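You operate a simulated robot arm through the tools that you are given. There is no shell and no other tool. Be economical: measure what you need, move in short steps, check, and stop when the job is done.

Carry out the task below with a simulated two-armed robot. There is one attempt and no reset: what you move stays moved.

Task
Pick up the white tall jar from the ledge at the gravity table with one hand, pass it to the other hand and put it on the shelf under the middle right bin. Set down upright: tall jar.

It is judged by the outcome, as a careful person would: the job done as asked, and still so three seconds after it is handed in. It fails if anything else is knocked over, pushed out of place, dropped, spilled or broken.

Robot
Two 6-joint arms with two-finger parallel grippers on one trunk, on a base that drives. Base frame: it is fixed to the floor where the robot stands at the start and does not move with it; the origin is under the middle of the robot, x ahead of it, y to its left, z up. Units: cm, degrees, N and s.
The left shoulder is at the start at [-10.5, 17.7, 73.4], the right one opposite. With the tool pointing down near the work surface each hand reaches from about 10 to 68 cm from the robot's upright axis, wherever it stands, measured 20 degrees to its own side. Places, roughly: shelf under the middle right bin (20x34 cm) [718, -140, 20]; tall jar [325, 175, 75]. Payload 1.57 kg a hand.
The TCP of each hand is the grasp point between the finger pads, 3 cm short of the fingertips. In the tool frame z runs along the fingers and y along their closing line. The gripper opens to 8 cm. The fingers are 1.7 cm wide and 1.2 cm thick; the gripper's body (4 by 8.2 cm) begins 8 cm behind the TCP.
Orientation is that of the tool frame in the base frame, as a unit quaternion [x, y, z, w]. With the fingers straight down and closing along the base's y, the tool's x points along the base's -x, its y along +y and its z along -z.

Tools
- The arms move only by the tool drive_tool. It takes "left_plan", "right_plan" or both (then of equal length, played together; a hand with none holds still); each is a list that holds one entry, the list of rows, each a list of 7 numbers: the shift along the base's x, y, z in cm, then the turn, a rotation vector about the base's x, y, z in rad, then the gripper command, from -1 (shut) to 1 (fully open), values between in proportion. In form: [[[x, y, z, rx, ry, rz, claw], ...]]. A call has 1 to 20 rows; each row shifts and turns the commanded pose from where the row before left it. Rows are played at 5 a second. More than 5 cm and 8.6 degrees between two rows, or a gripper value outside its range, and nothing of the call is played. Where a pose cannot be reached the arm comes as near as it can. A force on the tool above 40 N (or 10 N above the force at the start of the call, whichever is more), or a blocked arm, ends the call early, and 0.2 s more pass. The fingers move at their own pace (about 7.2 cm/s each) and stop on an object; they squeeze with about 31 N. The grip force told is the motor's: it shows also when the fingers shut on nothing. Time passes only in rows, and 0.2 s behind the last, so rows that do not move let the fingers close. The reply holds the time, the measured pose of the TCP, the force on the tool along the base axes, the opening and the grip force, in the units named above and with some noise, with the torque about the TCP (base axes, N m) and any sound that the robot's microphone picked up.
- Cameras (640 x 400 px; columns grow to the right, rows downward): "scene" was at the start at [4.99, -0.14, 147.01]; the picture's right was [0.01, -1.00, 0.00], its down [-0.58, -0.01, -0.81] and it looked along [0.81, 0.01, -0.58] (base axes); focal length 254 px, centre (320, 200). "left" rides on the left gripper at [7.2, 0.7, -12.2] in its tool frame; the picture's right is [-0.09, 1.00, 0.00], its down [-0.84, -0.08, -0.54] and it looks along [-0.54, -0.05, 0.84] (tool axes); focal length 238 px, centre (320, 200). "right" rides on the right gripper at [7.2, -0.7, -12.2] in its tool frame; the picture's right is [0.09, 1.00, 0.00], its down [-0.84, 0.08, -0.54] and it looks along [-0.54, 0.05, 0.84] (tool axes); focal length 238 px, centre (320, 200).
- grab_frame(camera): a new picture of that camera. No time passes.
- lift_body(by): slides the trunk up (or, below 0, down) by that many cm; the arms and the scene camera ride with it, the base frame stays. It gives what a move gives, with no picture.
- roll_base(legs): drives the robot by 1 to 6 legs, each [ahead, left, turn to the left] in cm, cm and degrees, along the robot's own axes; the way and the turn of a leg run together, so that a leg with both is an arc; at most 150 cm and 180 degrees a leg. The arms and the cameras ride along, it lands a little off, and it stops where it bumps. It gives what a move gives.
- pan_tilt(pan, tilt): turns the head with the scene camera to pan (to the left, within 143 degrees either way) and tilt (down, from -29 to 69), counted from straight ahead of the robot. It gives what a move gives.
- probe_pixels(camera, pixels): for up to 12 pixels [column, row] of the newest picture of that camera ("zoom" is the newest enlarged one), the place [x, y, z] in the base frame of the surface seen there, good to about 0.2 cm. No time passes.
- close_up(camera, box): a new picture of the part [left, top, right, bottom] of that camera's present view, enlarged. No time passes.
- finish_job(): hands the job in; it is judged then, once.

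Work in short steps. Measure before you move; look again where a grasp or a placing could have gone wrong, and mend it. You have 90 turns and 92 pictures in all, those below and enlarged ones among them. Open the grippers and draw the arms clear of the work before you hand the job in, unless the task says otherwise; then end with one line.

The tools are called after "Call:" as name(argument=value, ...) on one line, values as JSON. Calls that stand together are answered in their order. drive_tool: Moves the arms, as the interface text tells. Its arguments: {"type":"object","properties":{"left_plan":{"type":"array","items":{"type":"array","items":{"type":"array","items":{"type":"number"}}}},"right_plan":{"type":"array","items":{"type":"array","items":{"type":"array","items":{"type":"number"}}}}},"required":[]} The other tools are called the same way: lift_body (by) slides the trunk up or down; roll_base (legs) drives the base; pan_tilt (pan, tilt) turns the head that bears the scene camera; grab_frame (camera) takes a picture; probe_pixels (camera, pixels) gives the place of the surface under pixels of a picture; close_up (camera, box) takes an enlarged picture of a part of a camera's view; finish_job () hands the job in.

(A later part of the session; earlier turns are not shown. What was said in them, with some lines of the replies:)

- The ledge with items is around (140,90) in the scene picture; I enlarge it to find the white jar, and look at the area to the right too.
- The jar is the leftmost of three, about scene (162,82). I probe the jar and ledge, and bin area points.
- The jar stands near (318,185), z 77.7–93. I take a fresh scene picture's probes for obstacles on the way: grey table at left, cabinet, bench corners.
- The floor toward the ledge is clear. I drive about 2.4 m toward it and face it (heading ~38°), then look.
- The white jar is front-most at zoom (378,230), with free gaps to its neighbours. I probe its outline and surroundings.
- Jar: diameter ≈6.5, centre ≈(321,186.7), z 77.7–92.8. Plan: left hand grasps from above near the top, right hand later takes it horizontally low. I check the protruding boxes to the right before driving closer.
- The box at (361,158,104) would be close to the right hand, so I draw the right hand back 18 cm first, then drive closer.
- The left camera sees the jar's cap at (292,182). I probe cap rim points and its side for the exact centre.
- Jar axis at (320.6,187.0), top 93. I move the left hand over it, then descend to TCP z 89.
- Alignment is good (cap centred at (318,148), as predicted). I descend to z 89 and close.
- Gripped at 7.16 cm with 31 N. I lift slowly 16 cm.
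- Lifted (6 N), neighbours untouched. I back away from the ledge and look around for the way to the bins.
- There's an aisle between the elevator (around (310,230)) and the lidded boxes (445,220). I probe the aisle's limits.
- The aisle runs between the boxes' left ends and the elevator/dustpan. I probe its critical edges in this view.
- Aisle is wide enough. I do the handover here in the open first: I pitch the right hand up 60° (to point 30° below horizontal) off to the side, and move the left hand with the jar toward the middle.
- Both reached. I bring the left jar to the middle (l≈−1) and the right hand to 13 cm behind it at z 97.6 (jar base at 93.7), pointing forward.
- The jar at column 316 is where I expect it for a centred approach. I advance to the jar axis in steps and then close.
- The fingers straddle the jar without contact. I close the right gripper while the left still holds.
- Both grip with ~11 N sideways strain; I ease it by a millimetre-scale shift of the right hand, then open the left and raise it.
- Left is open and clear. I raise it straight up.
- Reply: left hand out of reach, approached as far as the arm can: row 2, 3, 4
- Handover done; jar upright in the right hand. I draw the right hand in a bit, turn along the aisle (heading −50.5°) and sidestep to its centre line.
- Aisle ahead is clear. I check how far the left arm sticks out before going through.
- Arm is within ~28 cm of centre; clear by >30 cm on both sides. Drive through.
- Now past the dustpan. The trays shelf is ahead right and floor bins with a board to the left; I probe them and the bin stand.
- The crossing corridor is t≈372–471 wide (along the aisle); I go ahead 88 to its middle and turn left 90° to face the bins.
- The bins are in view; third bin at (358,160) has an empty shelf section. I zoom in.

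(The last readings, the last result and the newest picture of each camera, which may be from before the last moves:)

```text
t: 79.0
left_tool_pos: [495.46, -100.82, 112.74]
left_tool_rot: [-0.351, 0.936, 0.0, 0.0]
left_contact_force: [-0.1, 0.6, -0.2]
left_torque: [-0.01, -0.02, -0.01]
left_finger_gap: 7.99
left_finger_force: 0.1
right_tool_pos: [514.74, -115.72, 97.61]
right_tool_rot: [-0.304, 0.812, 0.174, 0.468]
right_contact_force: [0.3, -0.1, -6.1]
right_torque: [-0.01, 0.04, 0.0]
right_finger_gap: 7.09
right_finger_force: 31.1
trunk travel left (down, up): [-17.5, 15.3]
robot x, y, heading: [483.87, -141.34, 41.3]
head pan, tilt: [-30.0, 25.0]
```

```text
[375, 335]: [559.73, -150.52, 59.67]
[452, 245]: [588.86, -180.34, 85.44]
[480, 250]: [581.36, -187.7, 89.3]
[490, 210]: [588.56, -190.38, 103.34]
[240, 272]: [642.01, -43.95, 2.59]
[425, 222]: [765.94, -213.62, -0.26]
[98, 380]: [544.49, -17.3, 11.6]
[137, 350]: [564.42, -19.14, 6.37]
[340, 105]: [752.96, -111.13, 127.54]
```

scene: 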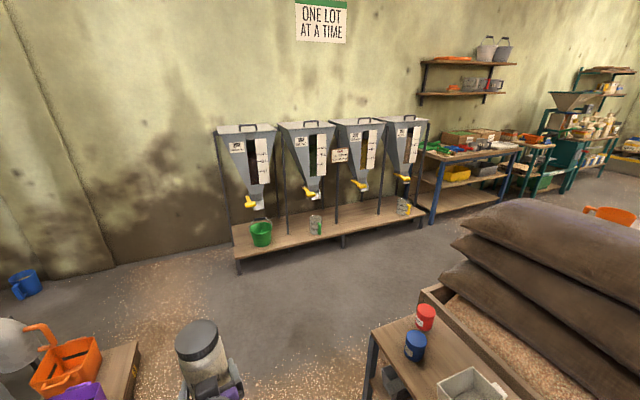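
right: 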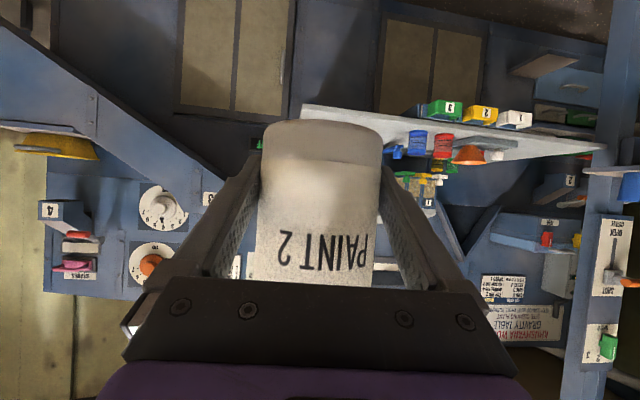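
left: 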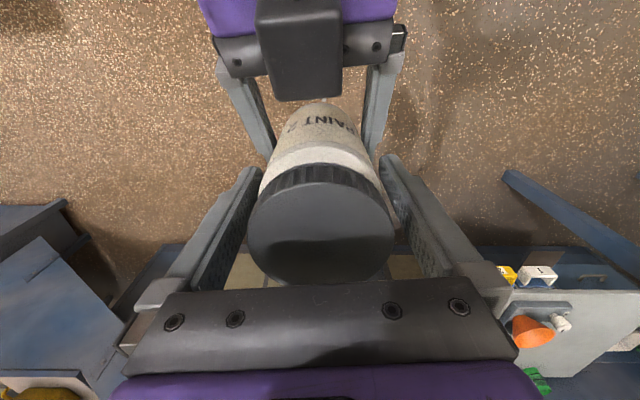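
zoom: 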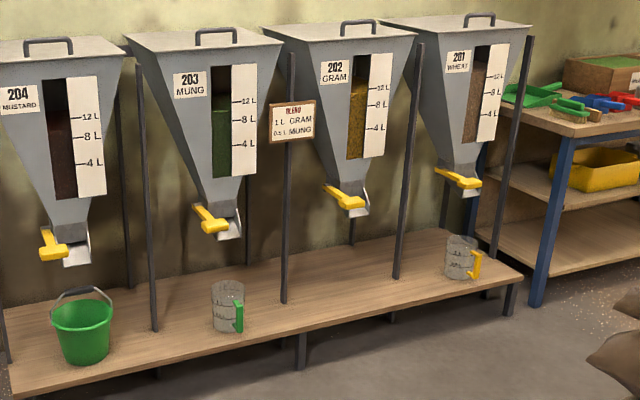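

Front edge of the shelf and the posts give the bin row's normal heading ≈35.7°; target spot (718,−140), shelf z 19.7. I check the bin fronts' overhang, then drive forward ~117 cm with heading 35.7°.

Call:
probe_pixels(camera="zoom", pixels=[[335, 40], [330, 60], [335, 140], [340, 180], [60, 55], [195, 45], [490, 28], [348, 203]])

Call:
roll_base(legs=[[0, 0, -5.6], [115, 0, 0]])

Call:
pan_tilt(pan=-60, tilt=30)

Call:
grab_frame(camera="scene")

```text
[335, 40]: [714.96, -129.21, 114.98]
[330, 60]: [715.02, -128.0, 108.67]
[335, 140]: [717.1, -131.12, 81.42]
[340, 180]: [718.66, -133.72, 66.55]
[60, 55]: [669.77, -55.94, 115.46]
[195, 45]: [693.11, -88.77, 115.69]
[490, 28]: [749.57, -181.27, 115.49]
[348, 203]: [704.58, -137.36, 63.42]
```

```text
t: 85.3
left_tool_pos: [592.03, -35.38, 112.69]
left_tool_rot: [-0.308, 0.951, 0.0, 0.001]
left_contact_force: [1.5, 0.2, 0.1]
left_torque: [0.01, 0.0, 0.0]
left_finger_gap: 8.03
left_finger_force: 0.0
right_tool_pos: [609.76, -51.85, 97.75]
right_tool_rot: [-0.267, 0.824, 0.153, 0.476]
right_contact_force: [0.0, -1.1, -6.2]
right_torque: [-0.04, 0.06, 0.0]
right_finger_gap: 7.09
right_finger_force: 31.0
trunk travel left (down, up): [-17.5, 15.3]
robot x, y, heading: [576.74, -75.11, 35.9]
head pan, tilt: [-30.0, 25.0]
```

```text
t: 86.2
left_tool_pos: [592.09, -35.4, 112.73]
left_tool_rot: [-0.308, 0.952, -0.001, 0.0]
left_contact_force: [-0.5, -1.2, 0.7]
left_torque: [-0.02, 0.0, -0.01]
left_finger_gap: 7.99
left_finger_force: 0.0
right_tool_pos: [609.83, -51.89, 97.6]
right_tool_rot: [-0.266, 0.824, 0.153, 0.476]
right_contact_force: [-0.2, -0.2, -5.6]
right_torque: [-0.04, 0.04, 0.01]
right_finger_gap: 7.09
right_finger_force: 31.0
trunk travel left (down, up): [-17.5, 15.3]
robot x, y, heading: [576.43, -74.73, 35.6]
head pan, tilt: [-60.0, 30.0]
```

```text
63 pictures are left
```

scene: 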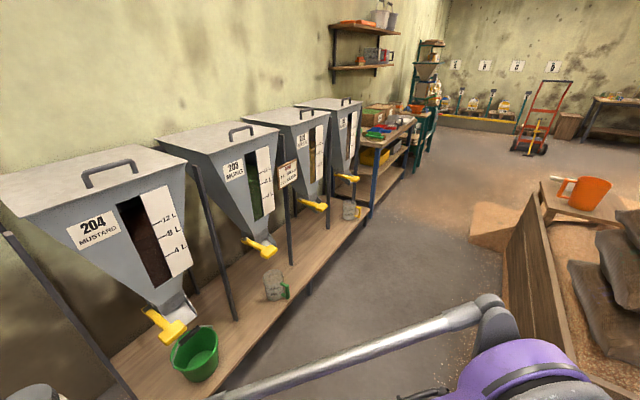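

Bins' handles reach only m≈492; robot at m≈424. I check the sack box on the right-hand side clearance.

Call:
probe_pixels(camera="scene", pixels=[[503, 260], [530, 215], [515, 260], [470, 240], [545, 205], [490, 330]])

```text
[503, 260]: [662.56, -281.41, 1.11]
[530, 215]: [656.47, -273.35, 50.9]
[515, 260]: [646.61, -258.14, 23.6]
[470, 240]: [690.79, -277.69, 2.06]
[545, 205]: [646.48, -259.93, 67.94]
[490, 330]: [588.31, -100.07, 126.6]
```

Box wall is at m≈374; I shift forward 12 and slide right 127 to stand before the third bin.

Call:
roll_base(legs=[[12, 0, 0], [0, -127, 0]])

Call:
pan_tilt(pan=0, tilt=45)

Call:
grab_frame(camera="scene")

```text
t: 98.3
left_tool_pos: [675.33, -131.09, 112.62]
left_tool_rot: [-0.298, 0.955, 0.001, 0.0]
left_contact_force: [0.3, -0.4, 0.8]
left_torque: [0.01, -0.02, 0.04]
left_finger_gap: 8.0
left_finger_force: 0.1
right_tool_pos: [692.78, -148.04, 97.7]
right_tool_rot: [-0.258, 0.827, 0.148, 0.478]
right_contact_force: [-0.1, 0.2, -5.7]
right_torque: [-0.02, 0.04, -0.07]
right_finger_gap: 7.08
right_finger_force: 30.8
trunk travel left (down, up): [-17.5, 15.3]
robot x, y, heading: [659.19, -170.24, 34.8]
head pan, tilt: [-60.0, 30.0]
```

```text
t: 99.6
left_tool_pos: [675.34, -131.02, 112.6]
left_tool_rot: [-0.298, 0.954, -0.001, 0.0]
left_contact_force: [-0.1, -0.1, 0.6]
left_torque: [0.01, -0.04, 0.03]
left_finger_gap: 7.99
left_finger_force: 0.0
right_tool_pos: [692.81, -147.95, 97.66]
right_tool_rot: [-0.257, 0.827, 0.148, 0.478]
right_contact_force: [-0.5, 0.2, -6.3]
right_torque: [0.0, 0.04, 0.0]
right_finger_gap: 7.06
right_finger_force: 30.5
trunk travel left (down, up): [-17.5, 15.3]
robot x, y, heading: [658.53, -170.14, 34.7]
head pan, tilt: [0.0, 45.0]
```

```text
62 pictures are left
```

scene: 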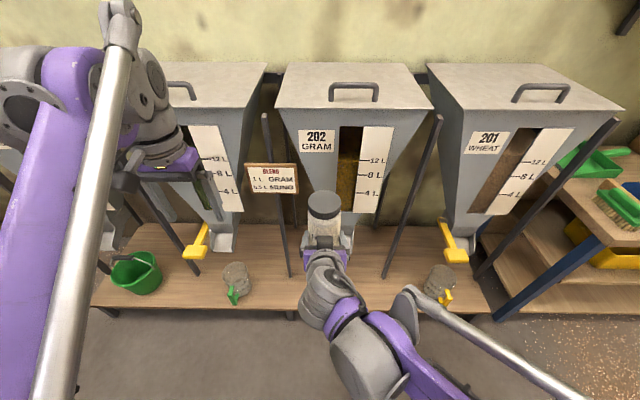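

Robot stands squarely before the third bin. I lower the trunk fully.

Call:
lift_body(by=-17.3)

Call:
drive_tool(right_plan=[[[0.29, -0.41, -4, 0, 0, 0, -1], [0.29, -0.41, -4, 0, 0, 0, -1], [0.29, -0.41, -4, 0, 0, 0, -1], [0.29, -0.41, -4, 0, 0, 0, -1], [0.29, -0.41, -4, 0, 0, 0, -1], [0.29, -0.41, -4, 0, 0, 0, -1], [0.29, -0.41, -4, 0, 0, 0, -1], [0.29, -0.41, -4, 0, 0, 0, -1], [0.29, -0.41, -4, 0, 0, 0, -1], [0.29, -0.41, -4, 0, 0, 0, -1]]])

Call:
grab_frame(camera="scene")

```text
t: 101.6
left_tool_pos: [675.4, -131.1, 95.4]
left_tool_rot: [-0.298, 0.954, 0.0, 0.0]
left_contact_force: [-0.1, 0.5, -0.2]
left_torque: [-0.03, -0.01, -0.03]
left_finger_gap: 8.01
left_finger_force: 0.0
right_tool_pos: [692.82, -147.97, 80.45]
right_tool_rot: [-0.257, 0.827, 0.147, 0.478]
right_contact_force: [-0.3, -0.3, -5.2]
right_torque: [-0.02, 0.04, 0.02]
right_finger_gap: 7.1
right_finger_force: 30.9
trunk travel left (down, up): [-0.2, 32.6]
robot x, y, heading: [659.01, -169.98, 34.6]
head pan, tilt: [0.0, 45.0]
```

```text
t: 103.8
left_tool_pos: [675.34, -130.93, 95.34]
left_tool_rot: [-0.298, 0.954, -0.001, -0.001]
left_contact_force: [-0.8, -0.6, 0.4]
left_torque: [0.0, 0.01, 0.03]
left_finger_gap: 8.0
left_finger_force: 0.1
right_tool_pos: [700.65, -146.0, 47.87]
right_tool_rot: [-0.257, 0.828, 0.147, 0.477]
right_contact_force: [-0.3, 0.3, -6.2]
right_torque: [-0.06, 0.03, -0.02]
right_finger_gap: 7.08
right_finger_force: 30.8
right hand out of reach, approached as far as the arm can: row 7, 8, 9, 10
trunk travel left (down, up): [-0.2, 32.6]
robot x, y, heading: [658.87, -169.78, 34.5]
head pan, tilt: [0.0, 45.0]
```

```text
61 pictures are left
```

scene: 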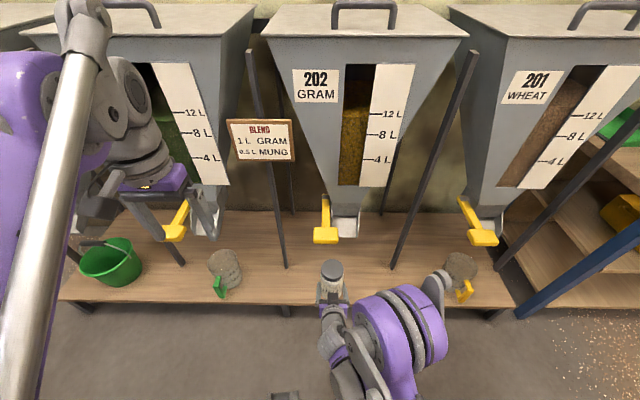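

The hand could not come lower so near the body (elbow fold limit); jar now at z 48, still in front of the shelf. I back the base 13 cm so the arm can stretch, and check.

Call:
roll_base(legs=[[-13, 0, 0]])

Call:
drive_tool(right_plan=[[[1.6, 1.1, 0, 0, 0, 0, -1], [1.6, 1.1, 0, 0, 0, 0, -1], [1.6, 1.1, 0, 0, 0, 0, -1], [1.6, 1.1, 0, 0, 0, 0, -1]]])

```text
t: 105.1
left_tool_pos: [664.42, -138.53, 95.29]
left_tool_rot: [-0.299, 0.954, 0.0, 0.001]
left_contact_force: [0.4, -0.3, -0.2]
left_torque: [0.03, -0.03, -0.01]
left_finger_gap: 8.01
left_finger_force: 0.1
right_tool_pos: [689.73, -153.47, 48.03]
right_tool_rot: [-0.258, 0.827, 0.148, 0.477]
right_contact_force: [0.1, 0.9, -5.0]
right_torque: [-0.05, 0.02, -0.02]
right_finger_gap: 7.09
right_finger_force: 30.6
trunk travel left (down, up): [-0.2, 32.6]
robot x, y, heading: [648.26, -177.56, 34.8]
head pan, tilt: [0.0, 45.0]
```

```text
t: 106.1
left_tool_pos: [664.48, -138.44, 95.35]
left_tool_rot: [-0.3, 0.954, -0.001, 0.001]
left_contact_force: [0.5, -0.1, -0.6]
left_torque: [-0.02, 0.03, 0.01]
left_finger_gap: 8.01
left_finger_force: 0.0
right_tool_pos: [696.22, -148.93, 47.97]
right_tool_rot: [-0.258, 0.827, 0.148, 0.478]
right_contact_force: [-0.6, 0.1, -6.2]
right_torque: [-0.04, 0.04, -0.02]
right_finger_gap: 7.08
right_finger_force: 30.6
trunk travel left (down, up): [-0.2, 32.6]
robot x, y, heading: [648.66, -177.72, 34.9]
head pan, tilt: [0.0, 45.0]
```

Now I lower the hand to z 26 in front of the shelf while shifting right ~5 cm to line up with the target.

Call:
drive_tool(right_plan=[[[0.93, -0.46, -3.67, 0, 0, 0, -1], [0.93, -0.46, -3.67, 0, 0, 0, -1], [0.93, -0.46, -3.67, 0, 0, 0, -1], [0.93, -0.46, -3.67, 0, 0, 0, -1], [0.93, -0.46, -3.67, 0, 0, 0, -1], [0.93, -0.46, -3.67, 0, 0, 0, -1]]])

Call:
grab_frame(camera="scene")

Call:
grab_frame(camera="right")

```text
t: 107.5
left_tool_pos: [664.48, -138.48, 95.31]
left_tool_rot: [-0.299, 0.954, 0.001, -0.001]
left_contact_force: [0.3, 0.7, -0.5]
left_torque: [-0.03, 0.01, 0.01]
left_finger_gap: 8.0
left_finger_force: 0.1
right_tool_pos: [701.77, -151.5, 25.9]
right_tool_rot: [-0.258, 0.827, 0.148, 0.477]
right_contact_force: [0.1, 0.0, -4.7]
right_torque: [-0.07, 0.05, 0.0]
right_finger_gap: 7.09
right_finger_force: 31.1
trunk travel left (down, up): [-0.2, 32.6]
robot x, y, heading: [648.26, -177.17, 34.9]
head pan, tilt: [0.0, 45.0]
```

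```text
60 pictures are left
```

scene: 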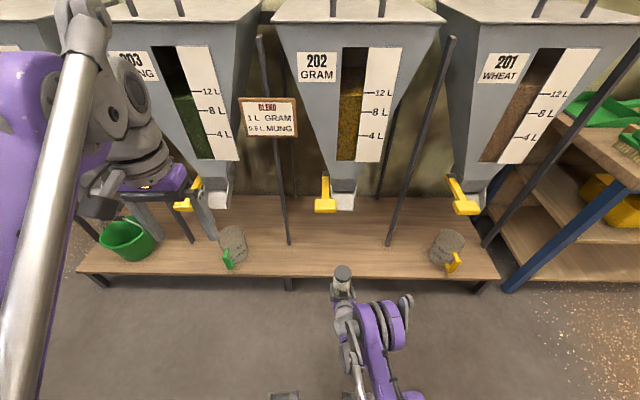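

```text
59 pictures are left
```

right: 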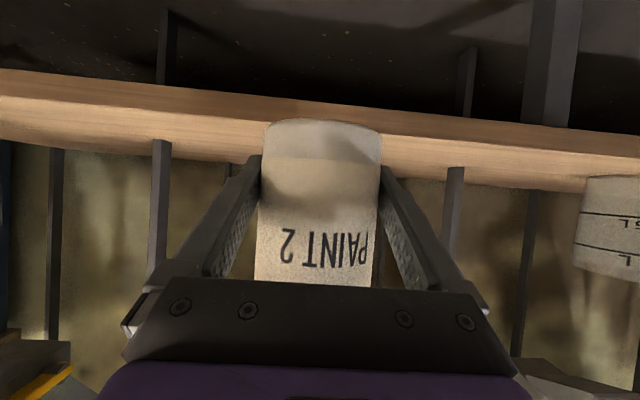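

Jar lines up (d 532.8). I probe jar base and shelf edge from the right camera to confirm clearance before moving in.

Call:
probe_pixels(camera="right", pixels=[[320, 122], [320, 160], [420, 122], [420, 150], [230, 140], [200, 105], [200, 85], [300, 240], [310, 200]])

```text
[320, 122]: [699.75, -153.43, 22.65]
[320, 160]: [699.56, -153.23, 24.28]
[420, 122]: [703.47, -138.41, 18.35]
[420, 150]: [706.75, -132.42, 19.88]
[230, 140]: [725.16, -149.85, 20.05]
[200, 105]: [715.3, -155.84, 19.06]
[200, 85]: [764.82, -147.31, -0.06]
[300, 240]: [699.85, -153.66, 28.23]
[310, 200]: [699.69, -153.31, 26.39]
```

Jar base is ~2.2 cm above the shelf top. I roll the base forward 14 cm, carrying the jar over the shelf.

Call:
roll_base(legs=[[14, 0, 0]])

Call:
grab_frame(camera="right")

Call:
grab_frame(camera="scene")

```text
t: 108.8
left_tool_pos: [676.24, -130.38, 95.3]
left_tool_rot: [-0.299, 0.954, 0.0, 0.0]
left_contact_force: [-0.8, 0.1, -0.8]
left_torque: [-0.02, -0.01, 0.01]
left_finger_gap: 8.0
left_finger_force: 0.0
right_tool_pos: [713.37, -143.33, 25.83]
right_tool_rot: [-0.259, 0.827, 0.148, 0.477]
right_contact_force: [-0.3, 0.0, -5.8]
right_torque: [-0.04, 0.05, -0.01]
right_finger_gap: 7.09
right_finger_force: 31.2
trunk travel left (down, up): [-0.2, 32.6]
robot x, y, heading: [660.17, -169.42, 34.7]
head pan, tilt: [0.0, 45.0]
```

```text
58 pictures are left
```

right: 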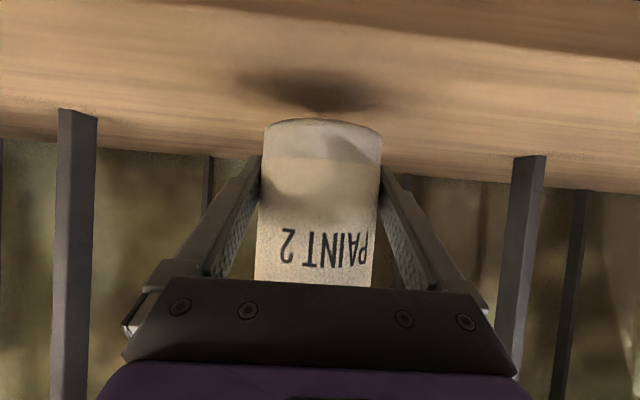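

```text
57 pictures are left
```

scene: 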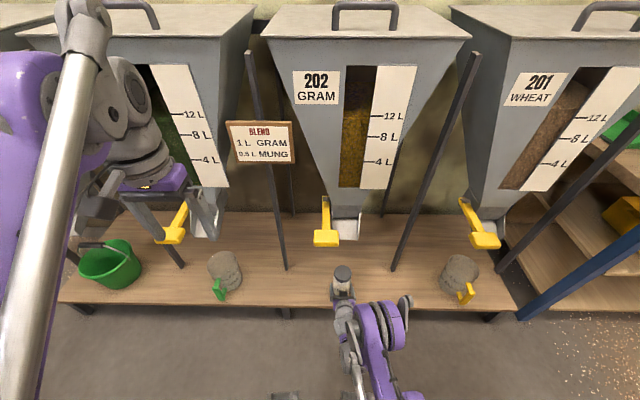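

Jar is over the shelf. I move it 6 cm further in to (718.4,−139.8), then lower gently.

Call:
drive_tool(right_plan=[[[1.7, 1.2, 0, 0, 0, 0, -1], [1.7, 1.2, 0, 0, 0, 0, -1], [1.6, 1.1, 0, 0, 0, 0, -1], [0, 0, 0, 0, 0, 0, -1]]])

Call:
drive_tool(right_plan=[[[0, 0, -0.6, 0, 0, 0, -1], [0, 0, -0.6, 0, 0, 0, -1], [0, 0, -0.4, 0, 0, 0, -1], [0, 0, 0, 0, 0, 0, -1]]])

Call:
grab_frame(camera="right")

```text
t: 109.8
left_tool_pos: [676.22, -130.42, 95.33]
left_tool_rot: [-0.299, 0.954, -0.001, 0.0]
left_contact_force: [-0.3, 0.3, -0.4]
left_torque: [-0.02, 0.0, 0.03]
left_finger_gap: 8.02
left_finger_force: 0.0
right_tool_pos: [718.3, -140.07, 25.84]
right_tool_rot: [-0.258, 0.827, 0.147, 0.477]
right_contact_force: [0.4, 0.3, -5.4]
right_torque: [-0.03, -0.01, 0.0]
right_finger_gap: 7.08
right_finger_force: 30.8
trunk travel left (down, up): [-0.2, 32.6]
robot x, y, heading: [659.89, -169.21, 34.8]
head pan, tilt: [0.0, 45.0]
```

```text
t: 110.8
left_tool_pos: [676.13, -130.41, 95.37]
left_tool_rot: [-0.298, 0.954, 0.0, 0.0]
left_contact_force: [0.3, -0.2, -0.2]
left_torque: [-0.02, 0.03, 0.02]
left_finger_gap: 8.01
left_finger_force: 0.0
right_tool_pos: [718.38, -139.93, 24.29]
right_tool_rot: [-0.258, 0.827, 0.147, 0.477]
right_contact_force: [0.6, -0.2, -5.1]
right_torque: [-0.02, 0.07, 0.01]
right_finger_gap: 7.08
right_finger_force: 31.1
trunk travel left (down, up): [-0.2, 32.6]
robot x, y, heading: [659.97, -169.6, 34.7]
head pan, tilt: [0.0, 45.0]
```

```text
56 pictures are left
```

right: 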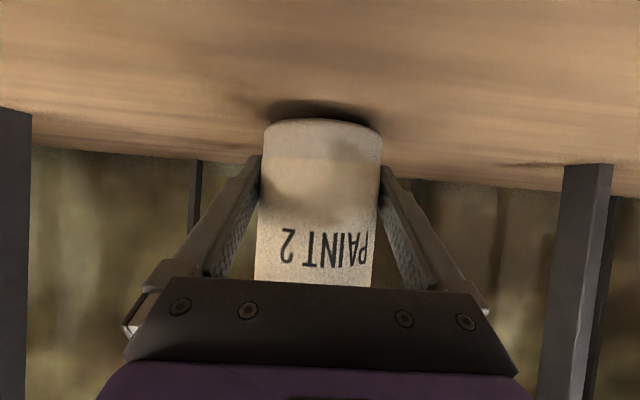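

About half a centimetre remains (still −5 N of weight on the hand). I lower in 0.2 cm steps until the load transfers.

Call:
drive_tool(right_plan=[[[0, 0, -0.2, 0, 0, 0, -1], [0, 0, -0.2, 0, 0, 0, -1], [0, 0, 0, 0, 0, 0, -1]]])

```text
t: 111.6
left_tool_pos: [676.14, -130.39, 95.26]
left_tool_rot: [-0.299, 0.954, 0.0, 0.0]
left_contact_force: [0.6, 0.4, -0.4]
left_torque: [-0.02, 0.01, 0.02]
left_finger_gap: 8.01
left_finger_force: 0.0
right_tool_pos: [718.44, -139.9, 23.88]
right_tool_rot: [-0.259, 0.827, 0.148, 0.476]
right_contact_force: [0.1, 0.5, -6.5]
right_torque: [-0.01, 0.0, 0.01]
right_finger_gap: 7.07
right_finger_force: 31.1
trunk travel left (down, up): [-0.2, 32.6]
robot x, y, heading: [660.11, -169.27, 34.6]
head pan, tilt: [0.0, 45.0]
```

Call:
drive_tool(right_plan=[[[0, 0, -0.15, 0, 0, 0, -1], [0, 0, 0, 0, 0, 0, -1]]])

Call:
drive_tool(right_plan=[[[0, 0, -0.15, 0, 0, 0, -1], [0, 0, 0, 0, 0, 0, -1]]])

```text
t: 112.2
left_tool_pos: [676.13, -130.28, 95.34]
left_tool_rot: [-0.299, 0.954, 0.001, 0.0]
left_contact_force: [0.6, 0.0, 0.1]
left_torque: [0.02, 0.01, -0.01]
left_finger_gap: 8.01
left_finger_force: 0.1
right_tool_pos: [718.44, -139.91, 23.81]
right_tool_rot: [-0.259, 0.827, 0.147, 0.477]
right_contact_force: [-0.1, -0.1, -6.2]
right_torque: [0.03, 0.03, 0.01]
right_finger_gap: 7.09
right_finger_force: 31.2
trunk travel left (down, up): [-0.2, 32.6]
robot x, y, heading: [660.14, -169.58, 34.7]
head pan, tilt: [0.0, 45.0]
```

```text
t: 112.8
left_tool_pos: [676.12, -130.41, 95.36]
left_tool_rot: [-0.299, 0.954, 0.0, 0.0]
left_contact_force: [-0.1, 0.5, -0.4]
left_torque: [0.0, 0.02, 0.01]
left_finger_gap: 7.98
left_finger_force: 0.2
right_tool_pos: [718.32, -139.98, 23.67]
right_tool_rot: [-0.259, 0.827, 0.149, 0.477]
right_contact_force: [1.3, 0.3, -4.2]
right_torque: [0.08, 0.01, -0.02]
right_finger_gap: 7.07
right_finger_force: 30.8
trunk travel left (down, up): [-0.2, 32.6]
robot x, y, heading: [660.34, -169.35, 34.9]
head pan, tilt: [0.0, 45.0]
```

Weight begins to transfer (−4.2 N). One more small step.

Call:
drive_tool(right_plan=[[[0, 0, -0.1, 0, 0, 0, -1], [0, 0, 0, 0, 0, 0, -1]]])

Call:
grab_frame(camera="right")

Call:
close_up(camera="scene", box=[270, 200, 430, 300])

```text
t: 113.4
left_tool_pos: [676.02, -130.39, 95.33]
left_tool_rot: [-0.299, 0.954, 0.0, 0.001]
left_contact_force: [0.4, -0.1, 0.8]
left_torque: [-0.01, 0.01, -0.03]
left_finger_gap: 8.02
left_finger_force: 0.1
right_tool_pos: [718.4, -139.91, 23.69]
right_tool_rot: [-0.259, 0.826, 0.149, 0.478]
right_contact_force: [1.3, -2.3, 8.1]
right_torque: [0.32, -0.03, -0.02]
right_finger_gap: 7.08
right_finger_force: 31.3
trunk travel left (down, up): [-0.2, 32.6]
robot x, y, heading: [659.87, -169.21, 34.7]
head pan, tilt: [0.0, 45.0]
```

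```text
55 pictures are left
```

right: 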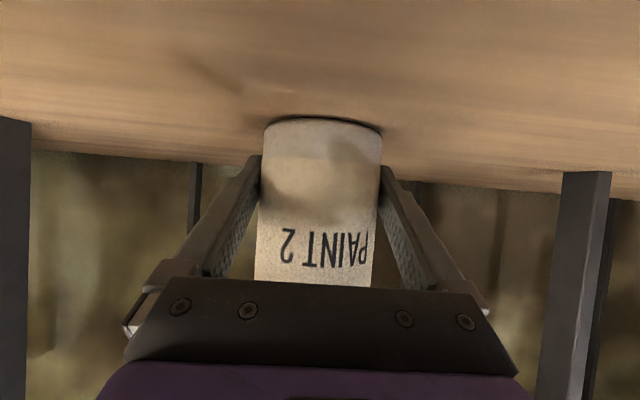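

```text
4.00 times, centred on (350, 250) of scene
```

zoom: 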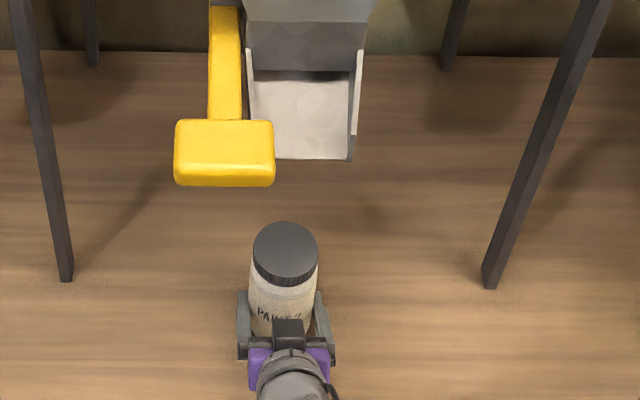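

The jar stands on the shelf. I ease the press slightly, open the gripper and check.

Call:
drive_tool(right_plan=[[[0, 0, 0.08, 0, 0, 0, -1], [0, 0, 0, 0, 0, 0, 1], [0, 0, 0, 0, 0, 0, 1], [0, 0, 0, 0, 0, 0, 1]]])

Call:
grab_frame(camera="right")

```text
t: 114.4
left_tool_pos: [676.05, -130.38, 95.3]
left_tool_rot: [-0.3, 0.954, 0.0, 0.0]
left_contact_force: [0.2, 0.5, 0.9]
left_torque: [0.0, -0.01, 0.03]
left_finger_gap: 8.0
left_finger_force: 0.1
right_tool_pos: [718.27, -139.97, 23.68]
right_tool_rot: [-0.258, 0.827, 0.148, 0.477]
right_contact_force: [0.2, 0.4, 0.0]
right_torque: [0.01, 0.02, 0.0]
right_finger_gap: 8.01
right_finger_force: 0.0
trunk travel left (down, up): [-0.2, 32.6]
robot x, y, heading: [660.12, -169.37, 34.8]
head pan, tilt: [0.0, 45.0]
```

```text
53 pictures are left
```

right: 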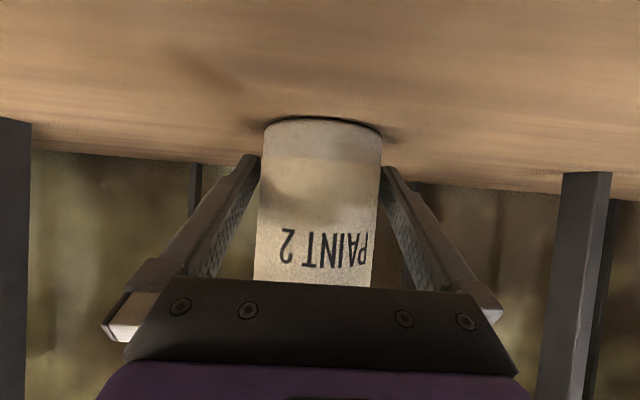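

Open, zero force. I retreat straight back with the hand 9 cm, then check.

Call:
drive_tool(right_plan=[[[-0.82, -0.57, 0, 0, 0, 0, 1], [-1.64, -1.14, 0, 0, 0, 0, 1], [-1.64, -1.14, 0, 0, 0, 0, 1], [-1.64, -1.14, 0, 0, 0, 0, 1], [-1.64, -1.14, 0, 0, 0, 0, 1]]])

Call:
grab_frame(camera="right")

```text
t: 115.6
left_tool_pos: [676.19, -130.52, 95.27]
left_tool_rot: [-0.298, 0.954, 0.001, 0.0]
left_contact_force: [-0.2, 0.8, -0.3]
left_torque: [0.0, 0.02, 0.02]
left_finger_gap: 8.01
left_finger_force: 0.0
right_tool_pos: [711.15, -144.88, 23.48]
right_tool_rot: [-0.258, 0.827, 0.147, 0.477]
right_contact_force: [0.0, -0.7, 0.1]
right_torque: [-0.02, -0.01, -0.01]
right_finger_gap: 8.01
right_finger_force: 0.1
right hand out of reach, approached as far as the arm can: row 5
trunk travel left (down, up): [-0.2, 32.6]
robot x, y, heading: [660.26, -169.68, 34.7]
head pan, tilt: [0.0, 45.0]
```

```text
52 pictures are left
```

right: 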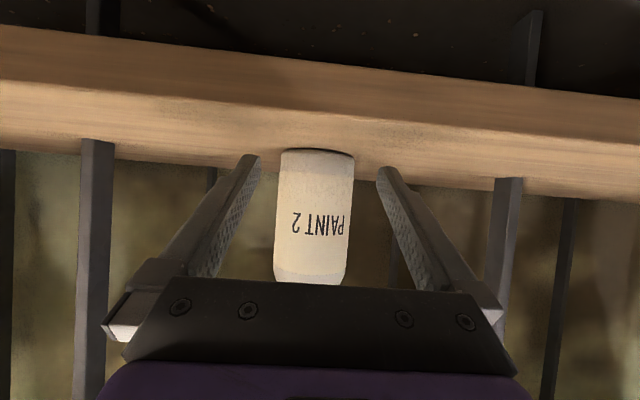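

The jar stands free and upright, fingers clear of it. I roll the base back 14 cm, raise the hand a little, and take a final look.

Call:
roll_base(legs=[[-14, 0, 0]])

Call:
drive_tool(right_plan=[[[0, 0, 3, 0, 0, 0, 1], [0, 0, 4, 0, 0, 0, 1], [0, 0, 4, 0, 0, 0, 1]]])

Call:
close_up(camera="scene", box=[220, 160, 460, 310])

```text
t: 116.9
left_tool_pos: [664.65, -138.3, 95.37]
left_tool_rot: [-0.301, 0.954, 0.001, 0.0]
left_contact_force: [-0.4, 0.0, -0.8]
left_torque: [-0.01, 0.0, -0.01]
left_finger_gap: 8.0
left_finger_force: 0.1
right_tool_pos: [699.94, -152.52, 23.49]
right_tool_rot: [-0.26, 0.826, 0.149, 0.477]
right_contact_force: [0.2, -0.7, 0.1]
right_torque: [0.0, 0.03, 0.01]
right_finger_gap: 8.01
right_finger_force: 0.0
trunk travel left (down, up): [-0.2, 32.6]
robot x, y, heading: [648.96, -176.97, 35.3]
head pan, tilt: [0.0, 45.0]
```

```text
t: 117.7
left_tool_pos: [664.62, -138.27, 95.3]
left_tool_rot: [-0.301, 0.954, 0.0, -0.001]
left_contact_force: [0.3, 0.2, 1.2]
left_torque: [-0.02, -0.02, 0.01]
left_finger_gap: 8.02
left_finger_force: 0.1
right_tool_pos: [699.96, -152.44, 34.33]
right_tool_rot: [-0.26, 0.826, 0.147, 0.477]
right_contact_force: [0.0, -0.8, -0.5]
right_torque: [-0.02, 0.03, 0.01]
right_finger_gap: 8.04
right_finger_force: 0.1
trunk travel left (down, up): [-0.2, 32.6]
robot x, y, heading: [648.64, -177.59, 35.1]
head pan, tilt: [0.0, 45.0]
```

```text
2.67 times, centred on (340, 235) of scene
```

zoom: 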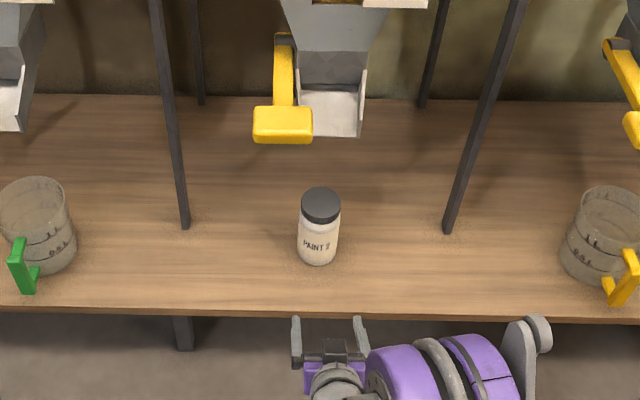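

The jar stands upright on the shelf under the middle right bin (202), both grippers are open and clear, and nothing else has been moved. I hand the job in.

Call:
finish_job()

```text
The job is handed in.
```

The white tall jar was picked up with the left hand, passed to the right hand, and set down upright on the shelf under the middle right bin; I saw nothing else moved, and the job is handed in.
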